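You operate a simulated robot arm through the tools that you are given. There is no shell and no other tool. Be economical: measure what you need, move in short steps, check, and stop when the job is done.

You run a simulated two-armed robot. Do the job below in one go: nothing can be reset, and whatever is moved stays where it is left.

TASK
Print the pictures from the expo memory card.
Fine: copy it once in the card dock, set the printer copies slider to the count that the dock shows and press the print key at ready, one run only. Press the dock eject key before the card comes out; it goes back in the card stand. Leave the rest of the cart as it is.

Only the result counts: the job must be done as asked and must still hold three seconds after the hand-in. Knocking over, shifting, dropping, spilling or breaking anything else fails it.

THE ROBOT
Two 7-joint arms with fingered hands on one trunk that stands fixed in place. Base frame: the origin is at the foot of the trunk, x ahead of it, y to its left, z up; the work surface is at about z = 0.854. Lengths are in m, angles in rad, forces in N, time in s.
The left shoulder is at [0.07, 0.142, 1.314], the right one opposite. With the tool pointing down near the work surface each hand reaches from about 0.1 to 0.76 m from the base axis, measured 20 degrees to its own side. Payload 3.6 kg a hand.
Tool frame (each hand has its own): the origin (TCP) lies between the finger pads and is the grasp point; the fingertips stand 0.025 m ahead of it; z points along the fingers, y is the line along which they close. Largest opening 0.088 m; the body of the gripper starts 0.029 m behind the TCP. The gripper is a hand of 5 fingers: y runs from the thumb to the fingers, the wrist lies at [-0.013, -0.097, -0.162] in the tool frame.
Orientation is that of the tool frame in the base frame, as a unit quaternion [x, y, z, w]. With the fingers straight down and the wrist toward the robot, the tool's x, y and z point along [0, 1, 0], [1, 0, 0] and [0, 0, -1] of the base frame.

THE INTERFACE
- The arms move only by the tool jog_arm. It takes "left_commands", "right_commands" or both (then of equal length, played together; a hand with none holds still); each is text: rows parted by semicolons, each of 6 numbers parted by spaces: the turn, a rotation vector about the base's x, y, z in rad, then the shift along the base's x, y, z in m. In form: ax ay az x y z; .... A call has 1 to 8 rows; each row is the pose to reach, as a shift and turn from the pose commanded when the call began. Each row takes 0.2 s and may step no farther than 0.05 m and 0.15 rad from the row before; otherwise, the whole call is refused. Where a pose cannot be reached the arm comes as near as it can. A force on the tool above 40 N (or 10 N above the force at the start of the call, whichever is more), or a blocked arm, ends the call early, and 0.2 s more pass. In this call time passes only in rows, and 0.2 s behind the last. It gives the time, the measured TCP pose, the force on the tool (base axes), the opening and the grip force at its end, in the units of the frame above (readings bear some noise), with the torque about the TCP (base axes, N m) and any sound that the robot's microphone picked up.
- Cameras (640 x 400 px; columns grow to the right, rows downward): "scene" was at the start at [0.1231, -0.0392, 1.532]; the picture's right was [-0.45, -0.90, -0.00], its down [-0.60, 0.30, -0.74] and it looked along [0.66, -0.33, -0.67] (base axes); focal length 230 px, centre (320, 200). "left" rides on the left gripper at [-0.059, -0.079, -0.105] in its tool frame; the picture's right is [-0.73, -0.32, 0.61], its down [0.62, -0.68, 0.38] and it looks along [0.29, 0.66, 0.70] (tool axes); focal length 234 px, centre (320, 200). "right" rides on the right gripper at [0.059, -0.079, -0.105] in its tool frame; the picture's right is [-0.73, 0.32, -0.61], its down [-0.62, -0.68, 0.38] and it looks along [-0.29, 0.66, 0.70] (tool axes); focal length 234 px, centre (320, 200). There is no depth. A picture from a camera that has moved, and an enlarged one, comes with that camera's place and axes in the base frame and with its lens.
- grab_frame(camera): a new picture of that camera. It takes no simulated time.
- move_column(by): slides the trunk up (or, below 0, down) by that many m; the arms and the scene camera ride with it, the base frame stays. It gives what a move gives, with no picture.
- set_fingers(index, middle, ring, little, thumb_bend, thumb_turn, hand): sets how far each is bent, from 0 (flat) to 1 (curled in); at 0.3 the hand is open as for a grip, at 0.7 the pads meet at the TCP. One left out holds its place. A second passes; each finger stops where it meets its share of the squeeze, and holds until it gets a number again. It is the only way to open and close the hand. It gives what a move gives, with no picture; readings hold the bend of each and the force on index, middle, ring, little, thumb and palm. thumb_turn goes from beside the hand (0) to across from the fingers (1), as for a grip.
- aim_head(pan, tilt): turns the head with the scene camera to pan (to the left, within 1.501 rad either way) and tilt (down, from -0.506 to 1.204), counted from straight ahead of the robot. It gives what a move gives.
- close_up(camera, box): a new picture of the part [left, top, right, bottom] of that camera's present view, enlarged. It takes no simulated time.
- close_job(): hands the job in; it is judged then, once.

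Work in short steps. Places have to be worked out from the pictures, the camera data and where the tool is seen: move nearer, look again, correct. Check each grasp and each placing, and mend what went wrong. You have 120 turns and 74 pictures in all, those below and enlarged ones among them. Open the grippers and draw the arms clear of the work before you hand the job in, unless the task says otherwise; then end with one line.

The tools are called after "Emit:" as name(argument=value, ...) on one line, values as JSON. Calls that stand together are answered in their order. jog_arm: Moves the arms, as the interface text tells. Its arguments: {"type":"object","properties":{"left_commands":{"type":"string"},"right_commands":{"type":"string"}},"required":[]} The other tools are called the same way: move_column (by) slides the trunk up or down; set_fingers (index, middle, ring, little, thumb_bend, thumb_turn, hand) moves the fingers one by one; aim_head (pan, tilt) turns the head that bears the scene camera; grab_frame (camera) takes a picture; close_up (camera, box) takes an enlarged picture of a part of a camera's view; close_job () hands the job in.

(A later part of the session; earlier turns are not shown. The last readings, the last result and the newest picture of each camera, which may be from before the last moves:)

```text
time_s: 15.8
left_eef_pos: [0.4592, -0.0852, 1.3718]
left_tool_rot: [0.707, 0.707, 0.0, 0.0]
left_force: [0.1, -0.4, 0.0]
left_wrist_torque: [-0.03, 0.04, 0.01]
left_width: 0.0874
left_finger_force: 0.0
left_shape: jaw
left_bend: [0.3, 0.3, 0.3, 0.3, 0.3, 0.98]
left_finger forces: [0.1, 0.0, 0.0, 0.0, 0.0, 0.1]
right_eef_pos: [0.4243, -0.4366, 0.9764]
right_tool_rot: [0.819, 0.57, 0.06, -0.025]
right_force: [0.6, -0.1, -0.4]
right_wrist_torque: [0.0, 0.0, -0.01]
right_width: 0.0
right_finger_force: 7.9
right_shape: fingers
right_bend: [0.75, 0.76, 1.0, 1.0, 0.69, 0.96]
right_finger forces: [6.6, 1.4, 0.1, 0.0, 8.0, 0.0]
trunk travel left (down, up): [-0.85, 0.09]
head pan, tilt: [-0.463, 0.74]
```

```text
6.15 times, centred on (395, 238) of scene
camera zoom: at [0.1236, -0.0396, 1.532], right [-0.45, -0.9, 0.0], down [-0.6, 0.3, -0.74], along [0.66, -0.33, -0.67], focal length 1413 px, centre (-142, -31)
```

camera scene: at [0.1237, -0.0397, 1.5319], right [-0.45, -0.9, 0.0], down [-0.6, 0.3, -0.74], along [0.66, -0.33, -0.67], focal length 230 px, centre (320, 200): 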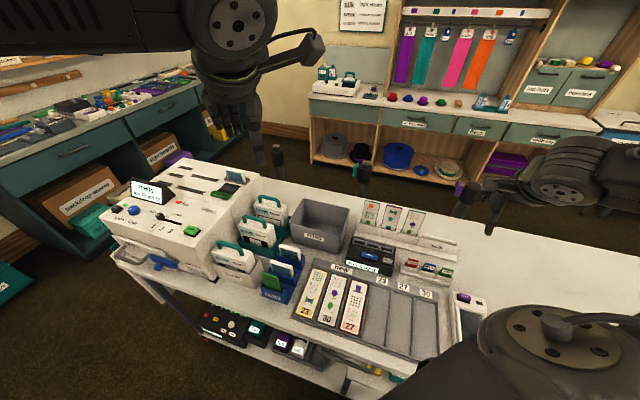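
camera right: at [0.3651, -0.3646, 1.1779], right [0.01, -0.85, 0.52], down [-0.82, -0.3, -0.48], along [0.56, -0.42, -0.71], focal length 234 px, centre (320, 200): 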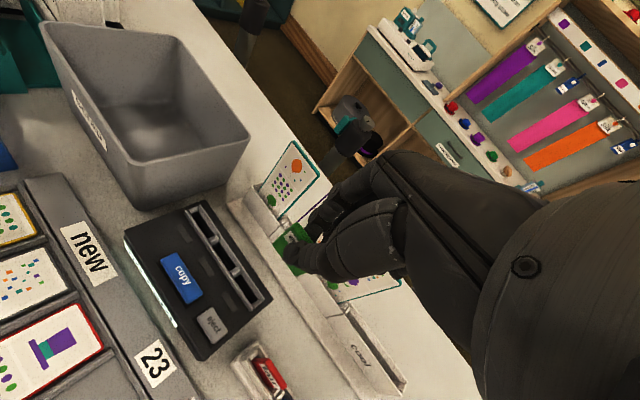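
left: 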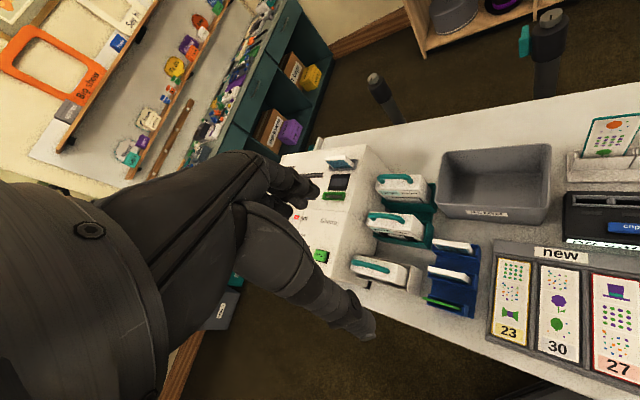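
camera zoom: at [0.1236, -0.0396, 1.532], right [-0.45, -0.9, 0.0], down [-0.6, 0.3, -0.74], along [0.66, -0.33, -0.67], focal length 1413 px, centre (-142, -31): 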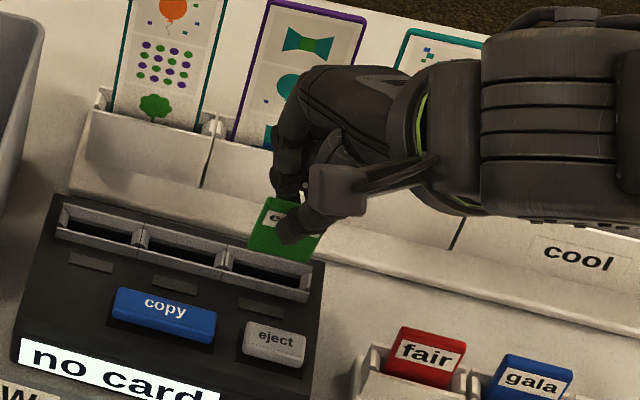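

Bottom edge needs about +3 mm in x. I shift and lower into the slot mouth gently.

Emit:
jog_arm(right_commands="0 0 0 0.0035 0 0; 0 0 0 0.0035 0 -0.012; 0 0 0 0.0035 0 -0.02; 0 0 0 0.0035 0 -0.027")

Emit:
close_up(camera="right", box=[180, 170, 360, 310])

Emit:
close_up(camera="scene", box=[350, 205, 440, 270])

```text
time_s: 16.8
left_eef_pos: [0.4585, -0.085, 1.3721]
left_tool_rot: [0.706, 0.708, 0.0, 0.001]
left_force: [0.4, 0.7, 0.2]
left_wrist_torque: [-0.01, -0.03, 0.02]
left_width: 0.0875
left_finger_force: 0.0
left_shape: jaw
left_bend: [0.3, 0.3, 0.3, 0.3, 0.3, 0.98]
left_finger forces: [0.1, 0.1, 0.0, 0.0, 0.0, 0.0]
right_eef_pos: [0.4269, -0.4371, 0.9511]
right_tool_rot: [0.819, 0.571, 0.06, -0.024]
right_force: [-0.1, 0.1, 0.2]
right_wrist_torque: [0.0, 0.0, 0.0]
right_width: 0.0
right_finger_force: 7.8
right_shape: fingers
right_bend: [0.75, 0.76, 1.0, 1.0, 0.69, 0.96]
right_finger forces: [6.5, 1.4, 0.0, 0.1, 8.0, 0.0]
trunk travel left (down, up): [-0.85, 0.09]
head pan, tilt: [-0.463, 0.74]
```

```text
2.86 times, centred on (270, 240) of right
camera zoom: at [0.3648, -0.3679, 1.0586], right [0.01, -0.85, 0.52], down [-0.82, -0.3, -0.48], along [0.57, -0.42, -0.71], focal length 669 px, centre (463, 86)
```

zoom: 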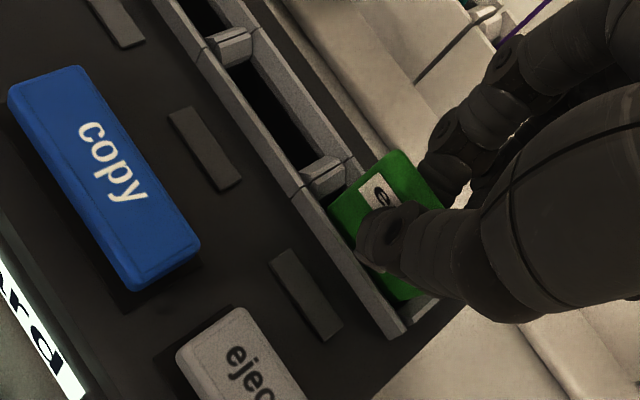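

```text
6.15 times, centred on (395, 238) of scene
camera zoom: at [0.1233, -0.0391, 1.532], right [-0.45, -0.9, 0.0], down [-0.6, 0.3, -0.74], along [0.66, -0.33, -0.67], focal length 1413 px, centre (-142, -31)
```

zoom: 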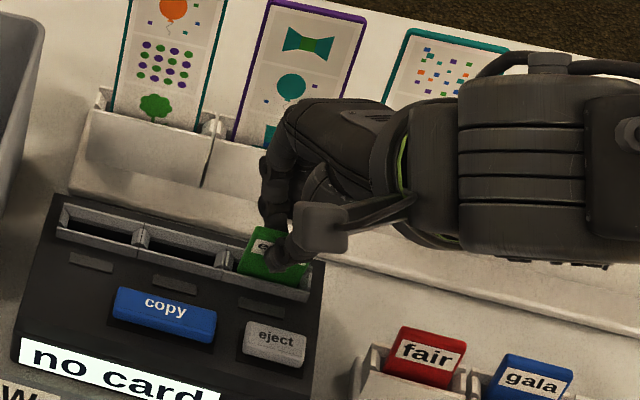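

The card's lower edge is in the slot mouth with no contact force. I push on down.

Emit:
jog_arm(right_commands="0 0 0 0 0 -0.005; 0 0 0 0 0 -0.01; 0 0 0 0 0 -0.015; 0 0 0 0 0 -0.02")

Emit:
close_up(camera="right", box=[180, 170, 360, 310])

Emit:
close_up(camera="scene", box=[350, 205, 440, 270])

```text
time_s: 17.8
left_eef_pos: [0.4564, -0.0842, 1.3731]
left_tool_rot: [0.706, 0.708, 0.0, 0.002]
left_force: [-0.4, 0.4, 0.7]
left_wrist_torque: [0.02, 0.0, 0.03]
left_width: 0.0874
left_finger_force: 0.0
left_shape: jaw
left_bend: [0.3, 0.3, 0.3, 0.3, 0.3, 0.98]
left_finger forces: [0.0, 0.0, 0.1, 0.1, 0.0, 0.0]
right_eef_pos: [0.4259, -0.437, 0.9353]
right_tool_rot: [0.819, 0.57, 0.061, -0.022]
right_force: [2.7, -5.2, 14.3]
right_wrist_torque: [-0.04, -0.12, -0.06]
right_width: 0.0
right_finger_force: 12.7
right_shape: fingers
right_bend: [0.75, 0.76, 1.0, 1.0, 0.71, 0.95]
right_finger forces: [12.8, 5.1, 0.0, 0.0, 8.1, 0.0]
trunk travel left (down, up): [-0.85, 0.09]
head pan, tilt: [-0.463, 0.74]
```

```text
2.86 times, centred on (270, 240) of right
camera zoom: at [0.3646, -0.3676, 1.0414], right [0.01, -0.85, 0.52], down [-0.82, -0.3, -0.48], along [0.57, -0.42, -0.7], focal length 669 px, centre (463, 86)
```

zoom: 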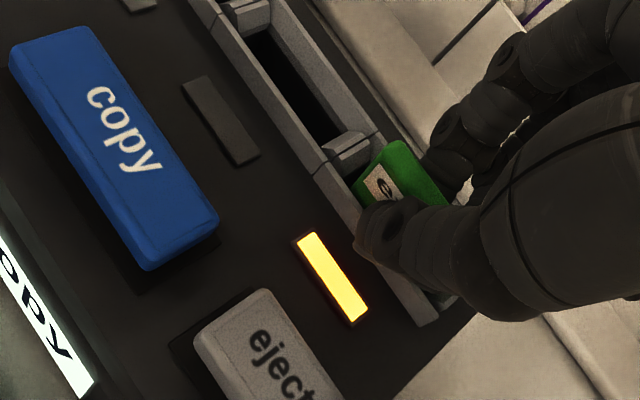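

```text
6.15 times, centred on (395, 238) of scene
camera zoom: at [0.1214, -0.0379, 1.5325], right [-0.45, -0.9, 0.0], down [-0.6, 0.3, -0.74], along [0.66, -0.33, -0.67], focal length 1413 px, centre (-142, -31)
```

zoom: 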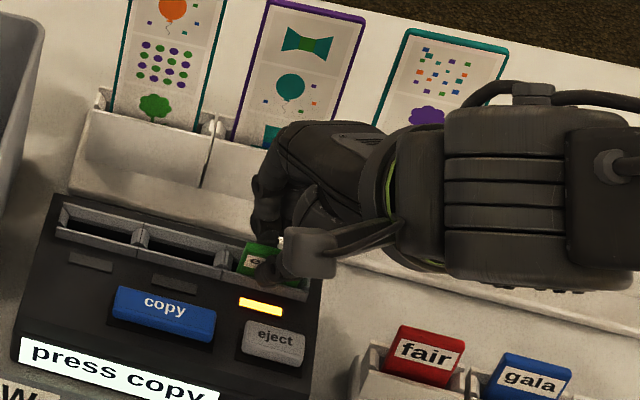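

The dock recognises the card ("press copy"). I relieve the push a little and open the fingers.

Emit:
set_fingers(hand="right", index=0.55, middle=0.55, thumb_bend=0.55)

Emit:
jog_arm(right_commands="0 0 0 0 0 0.02; 0 0 0 0 0 0.05; 0 0 0 0 0 0.09")

Emit:
grab_frame(camera="right")

Emit:
close_up(camera="scene", box=[340, 200, 440, 280])

```text
time_s: 18.8
left_eef_pos: [0.4583, -0.0839, 1.3715]
left_tool_rot: [0.707, 0.708, 0.0, 0.001]
left_force: [0.2, -0.1, -1.1]
left_wrist_torque: [0.0, 0.01, 0.0]
left_width: 0.0877
left_finger_force: 0.0
left_shape: jaw
left_bend: [0.3, 0.3, 0.3, 0.3, 0.3, 0.98]
left_finger forces: [0.0, 0.0, 0.1, 0.1, 0.0, 0.1]
right_eef_pos: [0.4274, -0.4379, 0.9319]
right_tool_rot: [0.819, 0.57, 0.059, -0.024]
right_force: [0.0, -0.3, -0.2]
right_wrist_torque: [-0.02, -0.02, 0.02]
right_width: 0.0302
right_finger_force: 0.1
right_shape: fingers
right_bend: [0.55, 0.55, 1.0, 1.0, 0.55, 0.97]
right_finger forces: [0.0, 0.0, 0.0, 0.0, 0.0, 0.0]
trunk travel left (down, up): [-0.85, 0.09]
head pan, tilt: [-0.463, 0.74]
```

```text
time_s: 19.6
left_eef_pos: [0.4588, -0.0844, 1.3722]
left_tool_rot: [0.706, 0.708, -0.001, 0.001]
left_force: [-1.0, 0.1, 0.5]
left_wrist_torque: [0.03, -0.05, -0.03]
left_width: 0.0879
left_finger_force: 0.1
left_shape: jaw
left_bend: [0.3, 0.3, 0.3, 0.3, 0.3, 0.98]
left_finger forces: [0.0, 0.0, 0.0, 0.0, 0.0, 0.0]
right_eef_pos: [0.4258, -0.4358, 1.022]
right_tool_rot: [0.819, 0.57, 0.06, -0.024]
right_force: [-0.7, -0.8, -0.4]
right_wrist_torque: [-0.01, 0.01, 0.0]
right_width: 0.0305
right_finger_force: 0.0
right_shape: fingers
right_bend: [0.55, 0.55, 1.0, 1.0, 0.55, 0.97]
right_finger forces: [0.0, 0.0, 0.1, 0.1, 0.0, 0.1]
trunk travel left (down, up): [-0.85, 0.09]
head pan, tilt: [-0.463, 0.74]
```

```text
33 pictures are left
camera right: at [0.3652, -0.3664, 1.1289], right [0.01, -0.85, 0.52], down [-0.82, -0.3, -0.48], along [0.57, -0.42, -0.71], focal length 234 px, centre (320, 200)
```

right: 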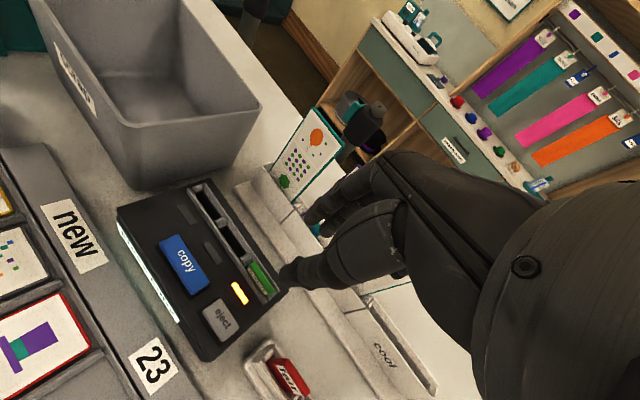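

```text
5.00 times, centred on (390, 240) of scene
camera zoom: at [0.1226, -0.0381, 1.532], right [-0.45, -0.9, 0.0], down [-0.6, 0.3, -0.74], along [0.66, -0.33, -0.67], focal length 1148 px, centre (-30, 0)
```

zoom: 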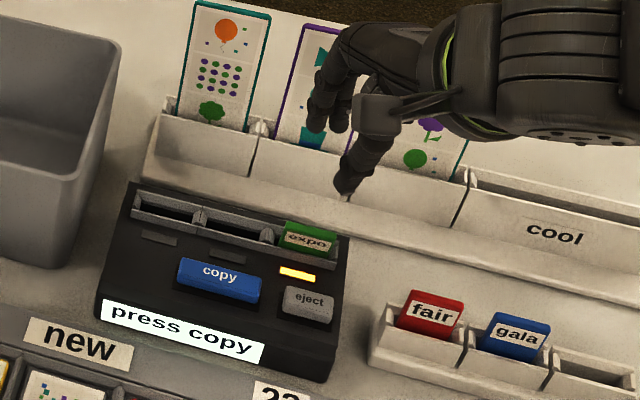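

The card stands in the slot. Next I pinch index and thumb (others curled) to make a probe and bring it over the copy key, at about (0.429, -0.367, 0.905).

Emit:
set_fingers(hand="right", index=0.69, middle=1, thumb_bend=0.66)

Emit:
jog_arm(right_commands="0 0 0 0.001 0.035 0; 0 0 0 0.0015 0.066 0; 0 0 0 0.0015 0.066 -0.03; 0 0 0 0.0015 0.066 -0.06")

Emit:
close_up(camera="right", box=[160, 150, 400, 350])

Emit:
close_up(camera="scene", box=[340, 200, 440, 280])

```text
time_s: 20.6
left_eef_pos: [0.4578, -0.0855, 1.3715]
left_tool_rot: [0.707, 0.707, -0.001, 0.0]
left_force: [0.0, -0.4, -0.7]
left_wrist_torque: [-0.01, 0.02, 0.01]
left_width: 0.0876
left_finger_force: 0.1
left_shape: jaw
left_bend: [0.3, 0.3, 0.3, 0.3, 0.3, 0.98]
left_finger forces: [0.0, 0.1, 0.0, 0.1, 0.0, 0.0]
right_eef_pos: [0.4265, -0.4366, 1.0211]
right_tool_rot: [0.819, 0.57, 0.059, -0.024]
right_force: [0.7, 1.1, -0.2]
right_wrist_torque: [0.02, 0.0, -0.02]
right_width: 0.0038
right_finger_force: 0.0
right_shape: fingers
right_bend: [0.69, 1.0, 1.0, 1.0, 0.66, 0.97]
right_finger forces: [0.0, 0.1, 0.1, 0.1, 0.0, 0.0]
trunk travel left (down, up): [-0.85, 0.09]
head pan, tilt: [-0.463, 0.74]
```

```text
time_s: 21.6
left_eef_pos: [0.458, -0.0849, 1.3717]
left_tool_rot: [0.707, 0.707, 0.0, 0.0]
left_force: [0.1, -0.6, 0.3]
left_wrist_torque: [-0.03, 0.0, 0.05]
left_width: 0.0873
left_finger_force: 0.1
left_shape: jaw
left_bend: [0.3, 0.3, 0.3, 0.3, 0.3, 0.98]
left_finger forces: [0.1, 0.1, 0.1, 0.1, 0.1, 0.0]
right_eef_pos: [0.4285, -0.3736, 0.9606]
right_tool_rot: [0.818, 0.571, 0.061, -0.025]
right_force: [-0.2, 0.5, -0.1]
right_wrist_torque: [0.02, -0.02, 0.05]
right_width: 0.0041
right_finger_force: 0.0
right_shape: fingers
right_bend: [0.69, 1.0, 1.0, 1.0, 0.66, 0.97]
right_finger forces: [0.1, 0.0, 0.0, 0.0, 0.0, 0.0]
trunk travel left (down, up): [-0.85, 0.09]
head pan, tilt: [-0.463, 0.74]
```

```text
2.00 times, centred on (280, 250) of right
camera zoom: at [0.3678, -0.3035, 1.0684], right [0.01, -0.85, 0.52], down [-0.82, -0.3, -0.48], along [0.56, -0.42, -0.71], focal length 468 px, centre (400, 100)
```

zoom: 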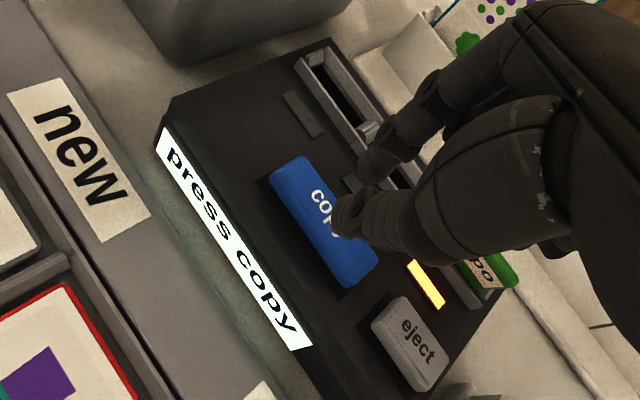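

```text
5.00 times, centred on (390, 240) of scene
camera zoom: at [0.1236, -0.0397, 1.532], right [-0.45, -0.9, 0.0], down [-0.6, 0.3, -0.74], along [0.66, -0.33, -0.67], focal length 1148 px, centre (-30, 0)
```

zoom: 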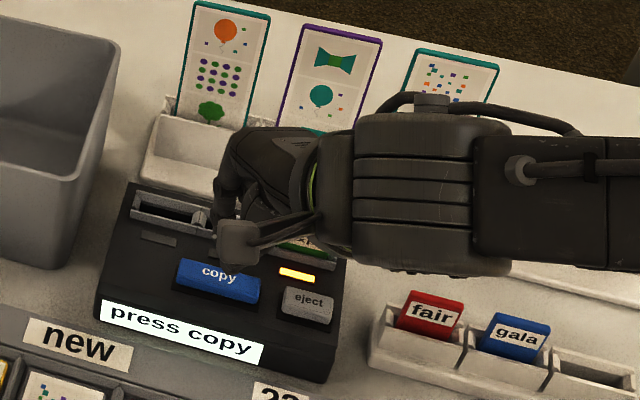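

The pinch tips are over the key. I shift 3 mm back and lower gently, reading the force.

Emit:
jog_arm(right_commands="0 0 0 0.003 -0.002 -0.015; 0 0 0 0.003 -0.002 -0.024; 0 0 0 0.003 -0.002 -0.03")

```text
time_s: 22.4
left_eef_pos: [0.4594, -0.0851, 1.372]
left_tool_rot: [0.707, 0.708, -0.001, 0.001]
left_force: [0.9, -0.8, 0.4]
left_wrist_torque: [0.01, 0.02, 0.01]
left_width: 0.0874
left_finger_force: 0.1
left_shape: jaw
left_bend: [0.3, 0.3, 0.3, 0.3, 0.3, 0.98]
left_finger forces: [0.0, 0.0, 0.0, 0.1, 0.0, 0.1]
right_eef_pos: [0.4305, -0.3739, 0.9312]
right_tool_rot: [0.819, 0.571, 0.06, -0.025]
right_force: [-0.4, -0.3, 1.8]
right_wrist_torque: [0.0, 0.02, -0.04]
right_width: 0.0031
right_finger_force: 1.0
right_shape: fingers
right_bend: [0.69, 1.0, 1.0, 1.0, 0.66, 0.98]
right_finger forces: [0.0, 0.1, 0.1, 0.1, 1.4, 0.1]
trunk travel left (down, up): [-0.85, 0.09]
head pan, tilt: [-0.463, 0.74]
heard: click
```

A click was heard at first contact. I lift and read the dock display.

Emit:
jog_arm(right_commands="0 0 0 0 0 0.02; 0 0 0 0 0.0 0.06")

Emit:
close_up(camera="scene", box=[340, 200, 440, 280])

```text
time_s: 23.0
left_eef_pos: [0.458, -0.0842, 1.372]
left_tool_rot: [0.706, 0.708, 0.0, 0.001]
left_force: [0.0, -0.1, 0.1]
left_wrist_torque: [-0.01, -0.01, 0.01]
left_width: 0.0877
left_finger_force: 0.1
left_shape: jaw
left_bend: [0.3, 0.3, 0.3, 0.3, 0.3, 0.98]
left_finger forces: [0.0, 0.1, 0.0, 0.0, 0.1, 0.0]
right_eef_pos: [0.4302, -0.3717, 0.9912]
right_tool_rot: [0.819, 0.571, 0.059, -0.024]
right_force: [0.1, 0.4, 0.6]
right_wrist_torque: [0.0, 0.0, 0.01]
right_width: 0.0037
right_finger_force: 0.0
right_shape: fingers
right_bend: [0.69, 1.0, 1.0, 1.0, 0.66, 0.98]
right_finger forces: [0.0, 0.1, 0.1, 0.1, 0.1, 0.0]
trunk travel left (down, up): [-0.85, 0.09]
head pan, tilt: [-0.463, 0.74]
```

```text
5.00 times, centred on (390, 240) of scene
camera zoom: at [0.1225, -0.0382, 1.532], right [-0.45, -0.9, 0.0], down [-0.6, 0.3, -0.74], along [0.66, -0.33, -0.67], focal length 1148 px, centre (-30, 0)
```

zoom: 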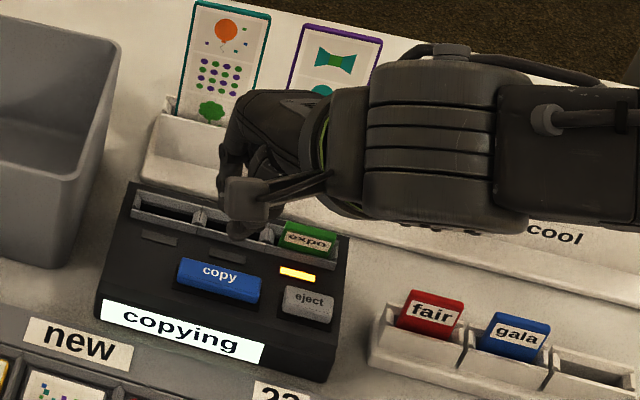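

It is copying. Meanwhile I move the probe over the eject key without pressing, then look.

Emit:
jog_arm(right_commands="0 0 0 -0.013 -0.013 0; 0 0 0 -0.026 -0.027 0; 0 0 0 -0.038 -0.04 0; 0 0 0 -0.038 -0.04 -0.015; 0 0 0 -0.038 -0.04 -0.025; 0 0 0 -0.038 -0.04 -0.025; 0 0 0 -0.038 -0.04 -0.025; 0 0 0 -0.038 -0.04 -0.025")

Emit:
close_up(camera="right", box=[140, 150, 380, 350])

Emit:
close_up(camera="scene", box=[340, 200, 440, 280])

```text
time_s: 24.8
left_eef_pos: [0.458, -0.0855, 1.3717]
left_tool_rot: [0.707, 0.707, -0.001, 0.001]
left_force: [-0.2, 0.0, -0.4]
left_wrist_torque: [-0.01, 0.01, 0.01]
left_width: 0.0873
left_finger_force: 0.0
left_shape: jaw
left_bend: [0.3, 0.3, 0.3, 0.3, 0.3, 0.98]
left_finger forces: [0.0, 0.0, 0.0, 0.0, 0.0, 0.0]
right_eef_pos: [0.3925, -0.414, 0.9671]
right_tool_rot: [0.819, 0.57, 0.06, -0.025]
right_force: [0.8, 1.5, -0.4]
right_wrist_torque: [0.01, -0.01, 0.03]
right_width: 0.0038
right_finger_force: 0.0
right_shape: fingers
right_bend: [0.69, 1.0, 1.0, 1.0, 0.66, 0.98]
right_finger forces: [0.0, 0.0, 0.0, 0.0, 0.0, 0.0]
trunk travel left (down, up): [-0.85, 0.09]
head pan, tilt: [-0.463, 0.74]
```

```text
2.00 times, centred on (260, 250) of right
camera zoom: at [0.3318, -0.3449, 1.0742], right [0.01, -0.85, 0.52], down [-0.82, -0.3, -0.48], along [0.56, -0.42, -0.71], focal length 468 px, centre (440, 100)
```

zoom: 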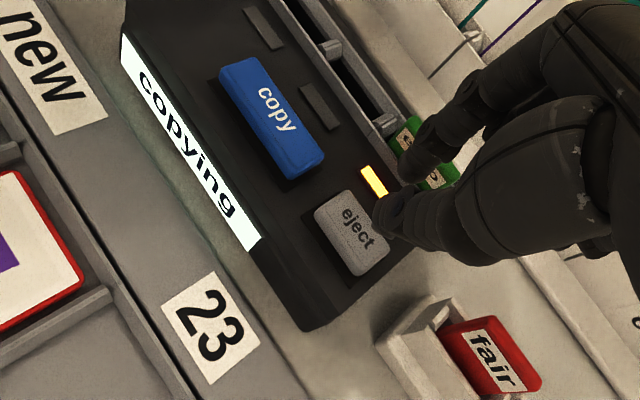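

```text
5.00 times, centred on (390, 240) of scene
camera zoom: at [0.1233, -0.0392, 1.532], right [-0.45, -0.9, 0.0], down [-0.6, 0.3, -0.74], along [0.66, -0.33, -0.67], focal length 1148 px, centre (-30, 0)
```

zoom: 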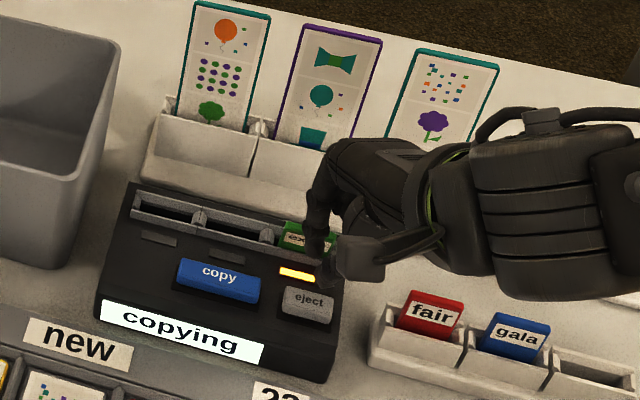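

The display still says "copying". I use the wait to move the left hand toward the printer for a good view.

Emit:
jog_arm(left_commands="0 0 0 0.007 0.04 -0.01; 0 0 0 0.014 0.08 -0.02; 0 0 0 0.02 0.12 -0.03; 0 0 0 0.027 0.16 -0.04; 0 0 0 0.034 0.2 -0.05; 0 0 0 0.04 0.235 -0.06")

Emit:
grab_frame(camera="left")

Emit:
grab_frame(camera="scene")

```text
time_s: 26.2
left_eef_pos: [0.4983, 0.1543, 1.313]
left_tool_rot: [0.706, 0.708, 0.0, 0.001]
left_force: [0.0, -0.2, 0.1]
left_wrist_torque: [-0.02, 0.01, 0.04]
left_width: 0.0874
left_finger_force: 0.1
left_shape: jaw
left_bend: [0.3, 0.3, 0.3, 0.3, 0.3, 0.98]
left_finger forces: [0.0, 0.0, 0.1, 0.1, 0.1, 0.1]
right_eef_pos: [0.3932, -0.4133, 0.9667]
right_tool_rot: [0.819, 0.57, 0.059, -0.024]
right_force: [-0.6, 0.3, -0.2]
right_wrist_torque: [-0.03, -0.02, 0.0]
right_width: 0.0034
right_finger_force: 0.0
right_shape: fingers
right_bend: [0.69, 1.0, 1.0, 1.0, 0.66, 0.98]
right_finger forces: [0.1, 0.1, 0.1, 0.0, 0.0, 0.0]
trunk travel left (down, up): [-0.85, 0.09]
head pan, tilt: [-0.463, 0.74]
```

```text
26 pictures are left
camera left: at [0.4188, 0.0963, 1.4166], right [-0.32, -0.73, -0.61], down [-0.68, 0.62, -0.38], along [0.66, 0.29, -0.7], focal length 234 px, centre (320, 200)
```

left: 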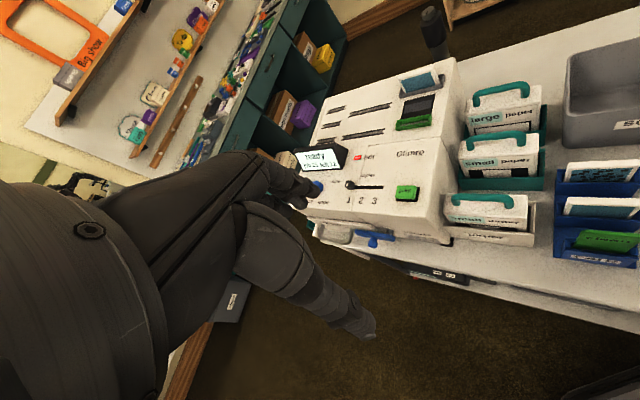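

```text
25 pictures are left
camera scene: at [0.123, -0.0371, 1.5321], right [-0.45, -0.9, 0.0], down [-0.6, 0.3, -0.74], along [0.66, -0.33, -0.67], focal length 230 px, centre (320, 200)
```

scene: 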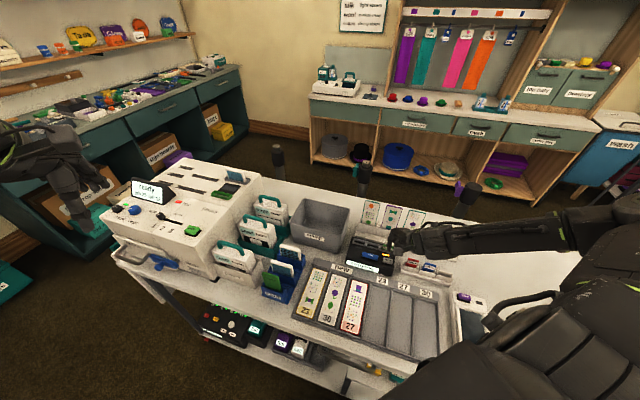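

Print key comes out at about (0.657, 0.097, 1.037), slider knob at (0.748, 0.173, 1.044). I check the dock display.

Emit:
close_up(camera="scene", box=[340, 220, 420, 280])

Emit:
close_up(camera="left", box=[290, 140, 450, 240])

```text
6.67 times, centred on (380, 250) of scene
camera zoom: at [0.123, -0.0371, 1.5321], right [-0.45, -0.9, 0.0], down [-0.6, 0.3, -0.74], along [0.66, -0.33, -0.67], focal length 1530 px, centre (-80, -133)
```

zoom: 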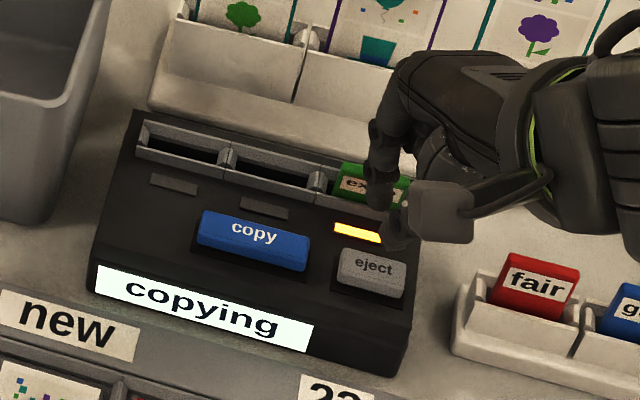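

```text
4.00 times, centred on (370, 190) of left
camera zoom: at [0.4188, 0.0963, 1.4166], right [-0.32, -0.73, -0.61], down [-0.68, 0.62, -0.38], along [0.66, 0.29, -0.7], focal length 937 px, centre (120, 240)
```

zoom: 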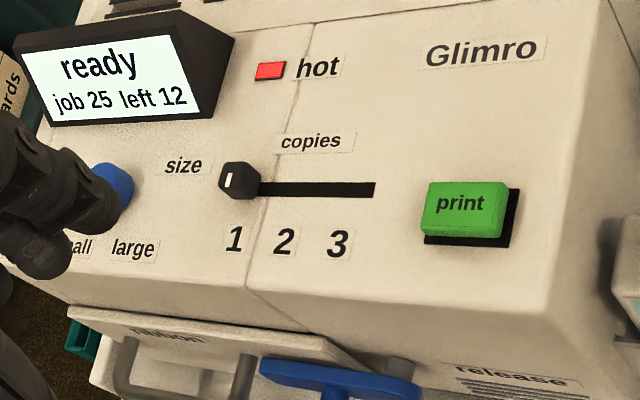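

Still copying. While waiting I turn the left hand -45° and bring it nearer, above the printer.

Emit:
jog_arm(left_commands="0 0 -0.13 0.02 0 0; 0 0 -0.26 0.05 -0.005 -0.01; 0 0 -0.39 0.08 -0.01 -0.02; 0 0 -0.52 0.11 -0.015 -0.04; 0 0 -0.65 0.14 -0.02 -0.07; 0 0 -0.785 0.16 -0.025 -0.1; 0 0 -0.785 0.16 -0.025 -0.1; 0 0 -0.785 0.16 -0.025 -0.1")

Emit:
close_up(camera="scene", box=[340, 220, 420, 280])

```text
time_s: 28.0
left_eef_pos: [0.6582, 0.1242, 1.212]
left_tool_rot: [0.924, 0.384, -0.001, 0.0]
left_force: [0.3, 0.2, 0.5]
left_wrist_torque: [-0.02, 0.04, -0.01]
left_width: 0.0877
left_finger_force: 0.0
left_shape: jaw
left_bend: [0.3, 0.3, 0.3, 0.3, 0.3, 0.98]
left_finger forces: [0.1, 0.0, 0.1, 0.1, 0.0, 0.1]
right_eef_pos: [0.3927, -0.414, 0.9665]
right_tool_rot: [0.818, 0.571, 0.06, -0.024]
right_force: [0.0, 0.3, -0.8]
right_wrist_torque: [-0.02, 0.01, -0.01]
right_width: 0.0034
right_finger_force: 0.0
right_shape: fingers
right_bend: [0.69, 1.0, 1.0, 1.0, 0.66, 0.98]
right_finger forces: [0.1, 0.0, 0.0, 0.0, 0.0, 0.0]
trunk travel left (down, up): [-0.85, 0.09]
head pan, tilt: [-0.463, 0.74]
```

```text
6.67 times, centred on (380, 250) of scene
camera zoom: at [0.1233, -0.0387, 1.532], right [-0.45, -0.9, 0.0], down [-0.6, 0.3, -0.74], along [0.66, -0.33, -0.67], focal length 1530 px, centre (-80, -133)
```

zoom: 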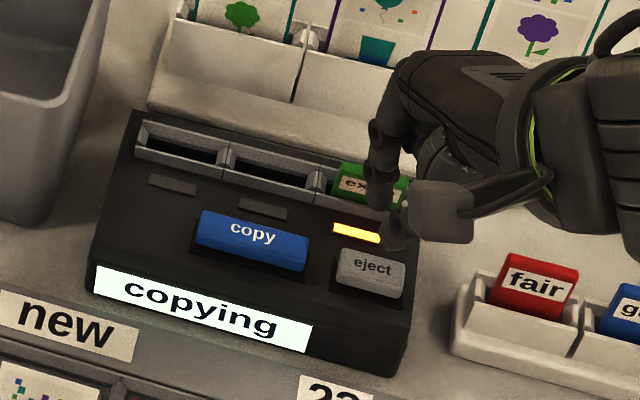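

Still copying. I curl the left ring and little fingers and wait further, listening for a sound.

Emit:
set_fingers(hand="left", ring=1, little=1, middle=0.5, index=0.5, thumb_bend=0.5)

Emit:
jog_arm(left_commands="0 0 0 0 0 0; 0 0 0 0 0 0; 0 0 0 0 0 0; 0 0 0 0 0 0; 0 0 0 0 0 0; 0 0 0 0 0 0; 0 0 0 0 0 0; 0 0 0 0 0 0")

Emit:
jog_arm(left_commands="0 0 0 0 0 0; 0 0 0 0 0 0; 0 0 0 0 0 0; 0 0 0 0 0 0; 0 0 0 0 0 0; 0 0 0 0 0 0; 0 0 0 0 0 0; 0 0 0 0 0 0")

Emit:
jog_arm(left_commands="0 0 0 0 0 0; 0 0 0 0 0 0; 0 0 0 0 0 0; 0 0 0 0 0 0; 0 0 0 0 0 0; 0 0 0 0 0 0; 0 0 0 0 0 0; 0 0 0 0 0 0")

Emit:
close_up(camera="scene", box=[340, 220, 420, 280])

```text
time_s: 29.0
left_eef_pos: [0.6587, 0.1239, 1.2114]
left_tool_rot: [0.923, 0.384, -0.001, 0.0]
left_force: [-0.3, -0.3, -0.3]
left_wrist_torque: [-0.02, -0.03, 0.0]
left_width: 0.0419
left_finger_force: 0.1
left_shape: fingers
left_bend: [0.5, 0.5, 1.0, 1.0, 0.5, 0.98]
left_finger forces: [0.0, 0.1, 0.0, 0.0, 0.1, 0.1]
right_eef_pos: [0.3926, -0.4135, 0.9664]
right_tool_rot: [0.819, 0.57, 0.06, -0.025]
right_force: [0.0, 0.2, -0.5]
right_wrist_torque: [0.0, 0.0, -0.01]
right_width: 0.0034
right_finger_force: 0.0
right_shape: fingers
right_bend: [0.69, 1.0, 1.0, 1.0, 0.66, 0.98]
right_finger forces: [0.0, 0.1, 0.0, 0.0, 0.0, 0.1]
trunk travel left (down, up): [-0.85, 0.09]
head pan, tilt: [-0.463, 0.74]
```

```text
time_s: 30.8
left_eef_pos: [0.6576, 0.1242, 1.2121]
left_tool_rot: [0.923, 0.384, -0.002, 0.0]
left_force: [0.6, 0.7, 0.1]
left_wrist_torque: [-0.01, -0.01, -0.02]
left_width: 0.0424
left_finger_force: 0.1
left_shape: fingers
left_bend: [0.5, 0.5, 1.0, 1.0, 0.5, 0.98]
left_finger forces: [0.1, 0.0, 0.0, 0.0, 0.0, 0.0]
right_eef_pos: [0.3923, -0.4145, 0.9653]
right_tool_rot: [0.819, 0.57, 0.06, -0.025]
right_force: [0.5, -0.3, -0.9]
right_wrist_torque: [0.02, 0.01, 0.0]
right_width: 0.0034
right_finger_force: 0.1
right_shape: fingers
right_bend: [0.69, 1.0, 1.0, 1.0, 0.66, 0.98]
right_finger forces: [0.0, 0.0, 0.1, 0.0, 0.0, 0.0]
trunk travel left (down, up): [-0.85, 0.09]
head pan, tilt: [-0.463, 0.74]
```

```text
time_s: 32.6
left_eef_pos: [0.6566, 0.1234, 1.212]
left_tool_rot: [0.923, 0.384, 0.0, 0.0]
left_force: [-0.2, -0.1, 0.1]
left_wrist_torque: [0.01, 0.01, 0.03]
left_width: 0.0424
left_finger_force: 0.0
left_shape: fingers
left_bend: [0.5, 0.5, 1.0, 1.0, 0.5, 0.98]
left_finger forces: [0.1, 0.1, 0.0, 0.1, 0.0, 0.1]
right_eef_pos: [0.3921, -0.4149, 0.9664]
right_tool_rot: [0.819, 0.571, 0.059, -0.023]
right_force: [-0.1, 0.2, -0.2]
right_wrist_torque: [-0.02, -0.03, -0.02]
right_width: 0.0035
right_finger_force: 0.0
right_shape: fingers
right_bend: [0.69, 1.0, 1.0, 1.0, 0.66, 0.98]
right_finger forces: [0.0, 0.1, 0.0, 0.1, 0.0, 0.0]
trunk travel left (down, up): [-0.85, 0.09]
head pan, tilt: [-0.463, 0.74]
```

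```text
time_s: 34.4
left_eef_pos: [0.6585, 0.124, 1.2122]
left_tool_rot: [0.924, 0.383, -0.001, 0.001]
left_force: [0.0, -0.9, -0.1]
left_wrist_torque: [-0.03, -0.02, 0.01]
left_width: 0.0421
left_finger_force: 0.1
left_shape: fingers
left_bend: [0.5, 0.5, 1.0, 1.0, 0.5, 0.98]
left_finger forces: [0.0, 0.0, 0.0, 0.1, 0.0, 0.1]
right_eef_pos: [0.3936, -0.4144, 0.9658]
right_tool_rot: [0.819, 0.57, 0.059, -0.024]
right_force: [-0.3, -0.5, -1.0]
right_wrist_torque: [0.0, -0.01, 0.02]
right_width: 0.0034
right_finger_force: 0.1
right_shape: fingers
right_bend: [0.69, 1.0, 1.0, 1.0, 0.66, 0.98]
right_finger forces: [0.1, 0.0, 0.0, 0.1, 0.1, 0.0]
trunk travel left (down, up): [-0.85, 0.09]
head pan, tilt: [-0.463, 0.74]
```

```text
6.67 times, centred on (380, 250) of scene
camera zoom: at [0.1233, -0.039, 1.532], right [-0.45, -0.9, 0.0], down [-0.6, 0.3, -0.74], along [0.66, -0.33, -0.67], focal length 1530 px, centre (-80, -133)
```

zoom: 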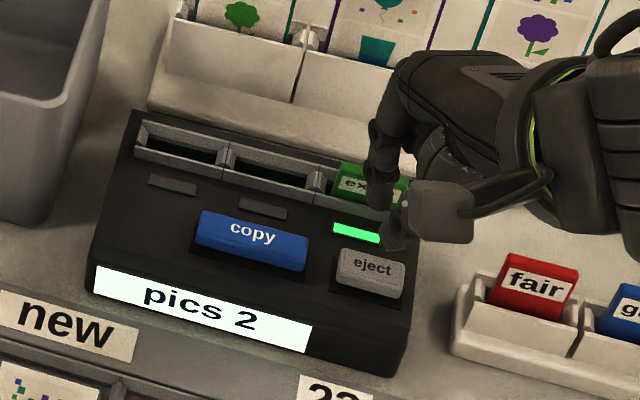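

The copy is done: "pics 2", lamp green. Next the slider goes to 2; I look from the left hand camera.

Emit:
grab_frame(camera="left")

```text
20 pictures are left
camera left: at [0.5598, 0.1389, 1.3164], right [-0.74, -0.29, -0.61], down [-0.04, 0.92, -0.38], along [0.67, -0.26, -0.7], focal length 234 px, centre (320, 200)
```

left: 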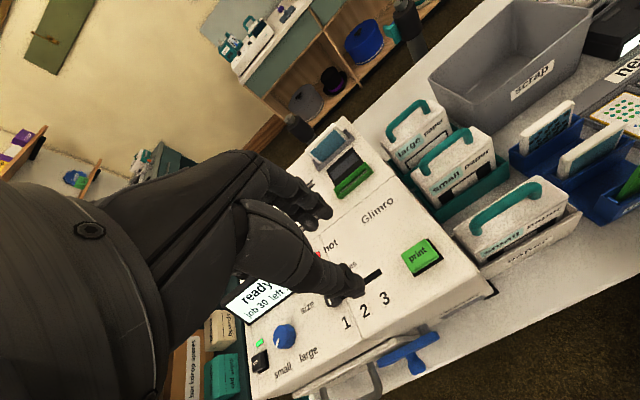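

The print key estimate is confirmed. I bring the left hand above the slider knob, half open, and look.

Emit:
jog_arm(left_commands="0 0 0 0.03 0.015 -0.02; 0 0 0 0.06 0.032 -0.05; 0 0 0 0.09 0.048 -0.08; 0 0 0 0.094 0.051 -0.1")

Emit:
grab_frame(camera="left")

Emit:
close_up(camera="scene", box=[90, 150, 230, 250])

```text
time_s: 35.4
left_eef_pos: [0.7273, 0.1696, 1.1228]
left_tool_rot: [0.923, 0.384, 0.0, 0.0]
left_force: [-0.2, 0.2, 0.7]
left_wrist_torque: [0.0, -0.01, 0.0]
left_width: 0.0424
left_finger_force: 0.0
left_shape: fingers
left_bend: [0.5, 0.5, 1.0, 1.0, 0.5, 0.98]
left_finger forces: [0.0, 0.0, 0.1, 0.0, 0.0, 0.0]
left hand out of reach, approached as far as the arm can: row 3, 4
right_eef_pos: [0.3926, -0.4146, 0.9672]
right_tool_rot: [0.819, 0.571, 0.06, -0.024]
right_force: [-0.6, -0.7, 1.3]
right_wrist_torque: [0.0, 0.0, 0.0]
right_width: 0.0033
right_finger_force: 0.1
right_shape: fingers
right_bend: [0.69, 1.0, 1.0, 1.0, 0.66, 0.98]
right_finger forces: [0.0, 0.0, 0.1, 0.0, 0.1, 0.1]
trunk travel left (down, up): [-0.85, 0.09]
head pan, tilt: [-0.463, 0.74]
```

```text
19 pictures are left
camera left: at [0.6291, 0.1844, 1.227], right [-0.74, -0.29, -0.61], down [-0.04, 0.92, -0.39], along [0.67, -0.26, -0.7], focal length 234 px, centre (320, 200)
```

left: 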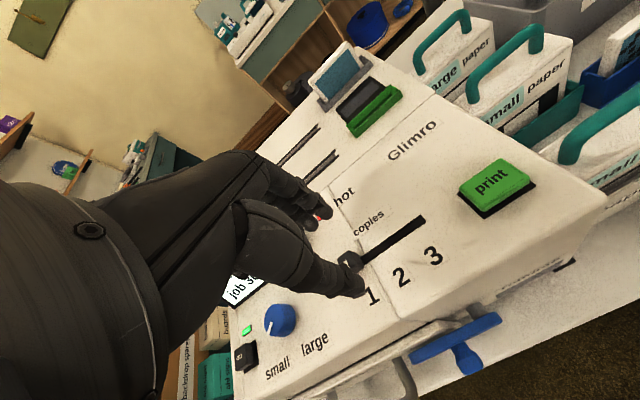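

```text
4.00 times, centred on (160, 200) of scene
camera zoom: at [0.123, -0.0375, 1.532], right [-0.45, -0.9, 0.0], down [-0.6, 0.3, -0.74], along [0.66, -0.33, -0.67], focal length 918 px, centre (960, 200)
```

zoom: 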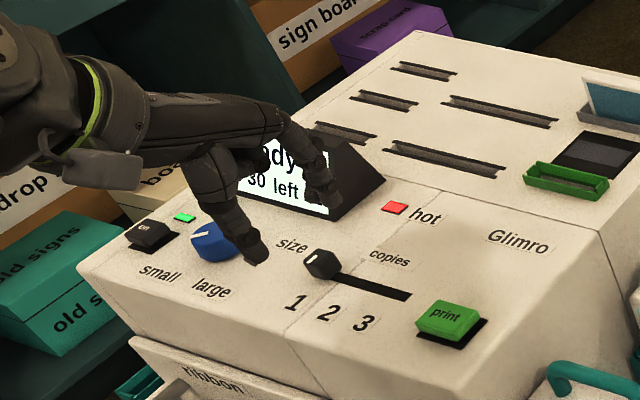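

The straight-down posture is out of reach here. I back off, undo the yaw, and then tilt the fingers forward to gain reach.

Emit:
jog_arm(left_commands="0 0 0 -0.02 -0.005 0.03; 0 0 0.14 -0.04 -0.01 0.06; 0 0 0.28 -0.06 -0.015 0.08; 0 0 0.42 -0.08 -0.02 0.09; 0 0 0.56 -0.09 -0.03 0.09; 0 0 0.7 -0.11 -0.035 0.09; 0 0 0.785 -0.11 -0.035 0.09")

Emit:
jog_arm(left_commands="0 -0.12 0 0.01 0 0; 0 -0.24 0 0.03 0 0; 0 -0.35 0 0.05 0 -0.02")

```text
time_s: 37.0
left_eef_pos: [0.6154, 0.1321, 1.2143]
left_tool_rot: [0.705, 0.709, -0.001, 0.001]
left_force: [-0.4, -0.7, 0.6]
left_wrist_torque: [0.0, -0.02, -0.05]
left_width: 0.0421
left_finger_force: 0.1
left_shape: fingers
left_bend: [0.5, 0.5, 1.0, 1.0, 0.5, 0.98]
left_finger forces: [0.1, 0.1, 0.1, 0.0, 0.0, 0.1]
right_eef_pos: [0.3929, -0.4144, 0.9662]
right_tool_rot: [0.819, 0.57, 0.06, -0.024]
right_force: [1.0, 0.1, 0.1]
right_wrist_torque: [0.01, -0.03, 0.05]
right_width: 0.0034
right_finger_force: 0.1
right_shape: fingers
right_bend: [0.69, 1.0, 1.0, 1.0, 0.66, 0.98]
right_finger forces: [0.0, 0.0, 0.0, 0.0, 0.0, 0.0]
trunk travel left (down, up): [-0.85, 0.09]
head pan, tilt: [-0.463, 0.74]
```

```text
time_s: 37.8
left_eef_pos: [0.6663, 0.1329, 1.193]
left_tool_rot: [0.696, 0.697, 0.122, 0.124]
left_force: [0.9, -0.1, 0.3]
left_wrist_torque: [0.03, -0.03, 0.0]
left_width: 0.0418
left_finger_force: 0.0
left_shape: fingers
left_bend: [0.5, 0.5, 1.0, 1.0, 0.5, 0.98]
left_finger forces: [0.0, 0.1, 0.1, 0.0, 0.1, 0.1]
right_eef_pos: [0.393, -0.4152, 0.9654]
right_tool_rot: [0.819, 0.571, 0.059, -0.025]
right_force: [0.4, -0.1, -0.7]
right_wrist_torque: [-0.02, 0.0, 0.04]
right_width: 0.0032
right_finger_force: 0.1
right_shape: fingers
right_bend: [0.69, 1.0, 1.0, 1.0, 0.66, 0.98]
right_finger forces: [0.0, 0.0, 0.0, 0.0, 0.1, 0.1]
trunk travel left (down, up): [-0.85, 0.09]
head pan, tilt: [-0.463, 0.74]
```

I go above the knob with this tilted posture and look.

Emit:
jog_arm(left_commands="0 0 0 0.03 0.015 -0.02; 0 0 0 0.06 0.03 -0.04; 0 0 0 0.078 0.041 -0.07; 0 0 0 0.078 0.041 -0.09")

Emit:
grab_frame(camera="left")

Emit:
close_up(camera="scene", box=[100, 160, 212, 240])

```text
time_s: 38.8
left_eef_pos: [0.7447, 0.1736, 1.1021]
left_tool_rot: [0.696, 0.697, 0.122, 0.123]
left_force: [0.1, -0.4, -0.1]
left_wrist_torque: [-0.03, 0.02, 0.0]
left_width: 0.0419
left_finger_force: 0.1
left_shape: fingers
left_bend: [0.5, 0.5, 1.0, 1.0, 0.5, 0.98]
left_finger forces: [0.1, 0.1, 0.0, 0.1, 0.0, 0.0]
right_eef_pos: [0.3916, -0.4144, 0.9663]
right_tool_rot: [0.819, 0.57, 0.059, -0.025]
right_force: [-1.3, -0.4, 0.1]
right_wrist_torque: [-0.01, 0.01, -0.01]
right_width: 0.0034
right_finger_force: 0.1
right_shape: fingers
right_bend: [0.69, 1.0, 1.0, 1.0, 0.66, 0.98]
right_finger forces: [0.1, 0.1, 0.1, 0.0, 0.0, 0.1]
trunk travel left (down, up): [-0.85, 0.09]
head pan, tilt: [-0.463, 0.74]
```

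```text
17 pictures are left
camera left: at [0.6339, 0.1162, 1.1734], right [-0.09, -0.73, -0.68], down [-0.51, 0.62, -0.59], along [0.86, 0.29, -0.43], focal length 234 px, centre (320, 200)
```

left: 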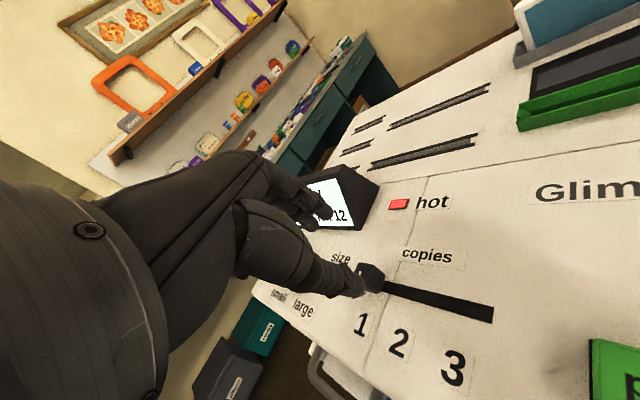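

```text
5.00 times, centred on (156, 200) of scene
camera zoom: at [0.1234, -0.0389, 1.532], right [-0.45, -0.9, 0.0], down [-0.6, 0.3, -0.74], along [0.66, -0.33, -0.67], focal length 1148 px, centre (1140, 200)
```

zoom: 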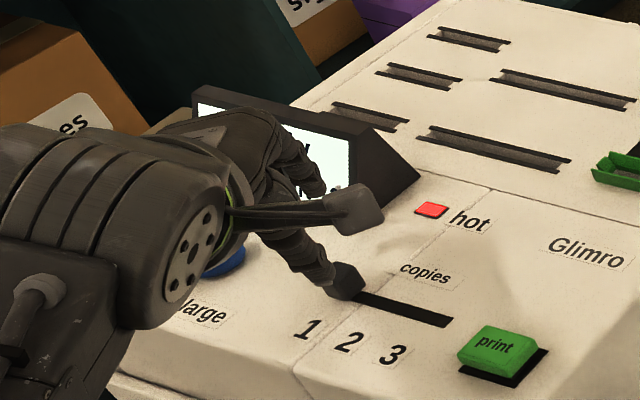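

The knob is confirmed at (0.751, 0.174, 1.04), right below the fingertips. I narrow the opening, descend and check force.

Emit:
set_fingers(hand="left", index=0.56, middle=0.56, thumb_bend=0.55)

Emit:
jog_arm(left_commands="0 0 0 0 0 -0.015; 0 0 0 0 0 -0.028; 0 0 0 0 0 -0.038")

Emit:
close_up(camera="left", box=[240, 160, 480, 350])

```text
time_s: 39.8
left_eef_pos: [0.744, 0.1738, 1.1049]
left_tool_rot: [0.696, 0.697, 0.123, 0.124]
left_force: [-0.4, 0.8, 0.6]
left_wrist_torque: [-0.01, 0.0, 0.01]
left_width: 0.0298
left_finger_force: 0.1
left_shape: fingers
left_bend: [0.56, 0.56, 1.0, 1.0, 0.55, 0.98]
left_finger forces: [0.1, 0.0, 0.0, 0.1, 0.1, 0.0]
right_eef_pos: [0.3929, -0.4152, 0.9656]
right_tool_rot: [0.819, 0.57, 0.059, -0.024]
right_force: [0.4, 0.2, 1.0]
right_wrist_torque: [-0.02, 0.01, -0.01]
right_width: 0.0038
right_finger_force: 0.0
right_shape: fingers
right_bend: [0.69, 1.0, 1.0, 1.0, 0.66, 0.98]
right_finger forces: [0.0, 0.0, 0.0, 0.0, 0.0, 0.0]
trunk travel left (down, up): [-0.85, 0.09]
head pan, tilt: [-0.463, 0.74]
```

```text
time_s: 40.6
left_eef_pos: [0.7372, 0.1726, 1.0692]
left_tool_rot: [0.696, 0.696, 0.126, 0.126]
left_force: [-1.6, 0.8, 10.5]
left_wrist_torque: [-0.08, 0.14, 0.02]
left_width: 0.0256
left_finger_force: 5.4
left_shape: fingers
left_bend: [0.56, 0.56, 1.0, 1.0, 0.59, 0.98]
left_finger forces: [0.0, 0.1, 0.0, 0.1, 10.5, 0.0]
right_eef_pos: [0.3895, -0.4149, 0.9677]
right_tool_rot: [0.819, 0.57, 0.061, -0.023]
right_force: [0.7, -0.5, -0.8]
right_wrist_torque: [0.01, -0.04, -0.01]
right_width: 0.0035
right_finger_force: 0.0
right_shape: fingers
right_bend: [0.69, 1.0, 1.0, 1.0, 0.66, 0.98]
right_finger forces: [0.1, 0.0, 0.0, 0.0, 0.0, 0.0]
trunk travel left (down, up): [-0.85, 0.09]
head pan, tilt: [-0.463, 0.74]
```

```text
2.11 times, centred on (360, 255) of left
camera zoom: at [0.6279, 0.1153, 1.1391], right [-0.09, -0.73, -0.68], down [-0.51, 0.62, -0.6], along [0.86, 0.29, -0.42], focal length 493 px, centre (236, 84)
```

zoom: 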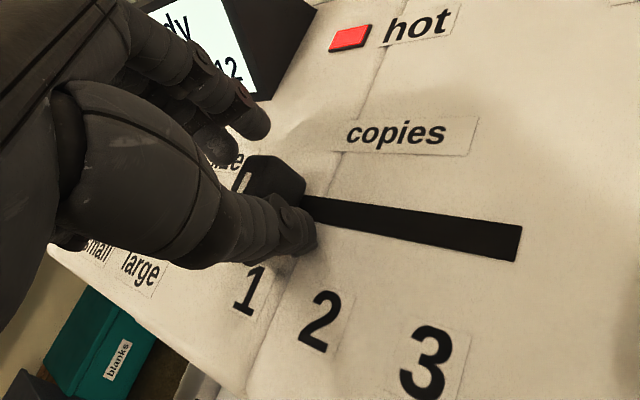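

The thumb touches the panel before the fingers are low enough. I rise, reduce the tilt by 0.2 rad and come down again so both sides reach the knob.

Emit:
jog_arm(left_commands="0 0 0 0 0 0.02; 0 0.1 0 0.002 0 0.03; 0 0.2 0 0.004 0 0.03; 0 0.2 0 0.004 0 0.01; 0 0.2 0 0.004 0 0")

Emit:
close_up(camera="left", box=[240, 160, 480, 350])

```text
time_s: 41.8
left_eef_pos: [0.7468, 0.1734, 1.0656]
left_tool_rot: [0.704, 0.706, 0.054, 0.054]
left_force: [0.4, 0.6, 0.3]
left_wrist_torque: [0.0, -0.02, -0.02]
left_width: 0.0301
left_finger_force: 0.1
left_shape: fingers
left_bend: [0.56, 0.56, 1.0, 1.0, 0.55, 0.97]
left_finger forces: [0.0, 0.1, 0.0, 0.0, 0.1, 0.0]
right_eef_pos: [0.3921, -0.4146, 0.9677]
right_tool_rot: [0.819, 0.571, 0.059, -0.024]
right_force: [0.3, 0.4, -0.8]
right_wrist_torque: [0.0, 0.01, 0.01]
right_width: 0.0034
right_finger_force: 0.1
right_shape: fingers
right_bend: [0.69, 1.0, 1.0, 1.0, 0.66, 0.98]
right_finger forces: [0.0, 0.0, 0.1, 0.1, 0.1, 0.1]
trunk travel left (down, up): [-0.85, 0.09]
head pan, tilt: [-0.463, 0.74]
```

```text
2.11 times, centred on (360, 255) of left
camera zoom: at [0.6527, 0.1148, 1.1579], right [-0.23, -0.73, -0.65], down [-0.62, 0.62, -0.48], along [0.75, 0.29, -0.59], focal length 493 px, centre (236, 84)
```

zoom: 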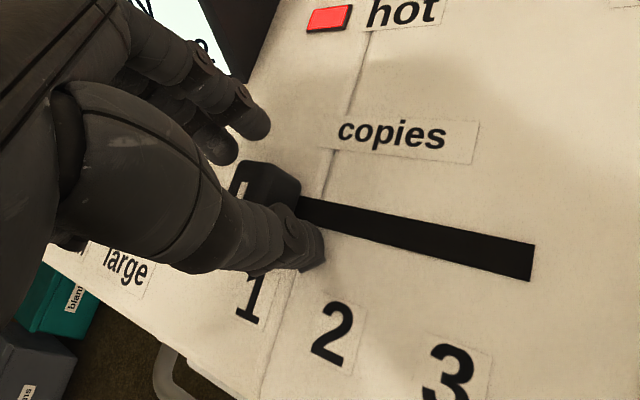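

The knob lies between thumb and fingers now. I close on it.

Emit:
set_fingers(hand="left", index=0.68, middle=0.68, thumb_bend=0.68)

Emit:
close_up(camera="left", box=[240, 160, 480, 350])

```text
time_s: 42.8
left_eef_pos: [0.7473, 0.1734, 1.0666]
left_tool_rot: [0.704, 0.706, 0.053, 0.054]
left_force: [-3.3, -1.2, -1.9]
left_wrist_torque: [-0.04, 0.05, -0.01]
left_width: 0.0101
left_finger_force: 1.5
left_shape: fingers
left_bend: [0.67, 0.68, 1.0, 1.0, 0.63, 0.97]
left_finger forces: [0.4, 0.1, 0.1, 0.1, 3.2, 0.1]
right_eef_pos: [0.3926, -0.414, 0.966]
right_tool_rot: [0.819, 0.57, 0.059, -0.024]
right_force: [0.4, 0.0, -0.1]
right_wrist_torque: [-0.02, 0.0, 0.0]
right_width: 0.0035
right_finger_force: 0.0
right_shape: fingers
right_bend: [0.69, 1.0, 1.0, 1.0, 0.66, 0.98]
right_finger forces: [0.0, 0.0, 0.0, 0.0, 0.0, 0.1]
trunk travel left (down, up): [-0.85, 0.09]
head pan, tilt: [-0.463, 0.74]
```

```text
2.11 times, centred on (360, 255) of left
camera zoom: at [0.6528, 0.1147, 1.158], right [-0.23, -0.73, -0.65], down [-0.62, 0.62, -0.48], along [0.75, 0.29, -0.59], focal length 493 px, centre (236, 84)
```

zoom: 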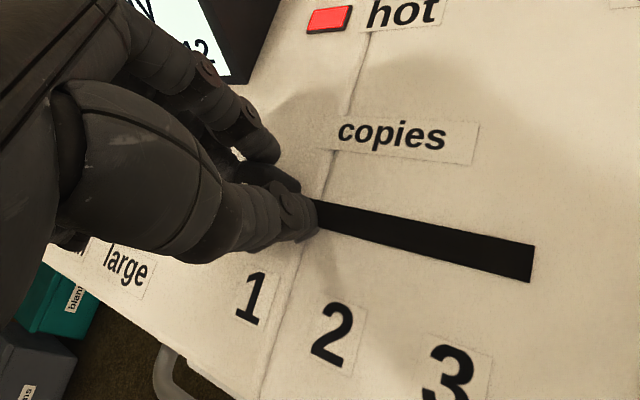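

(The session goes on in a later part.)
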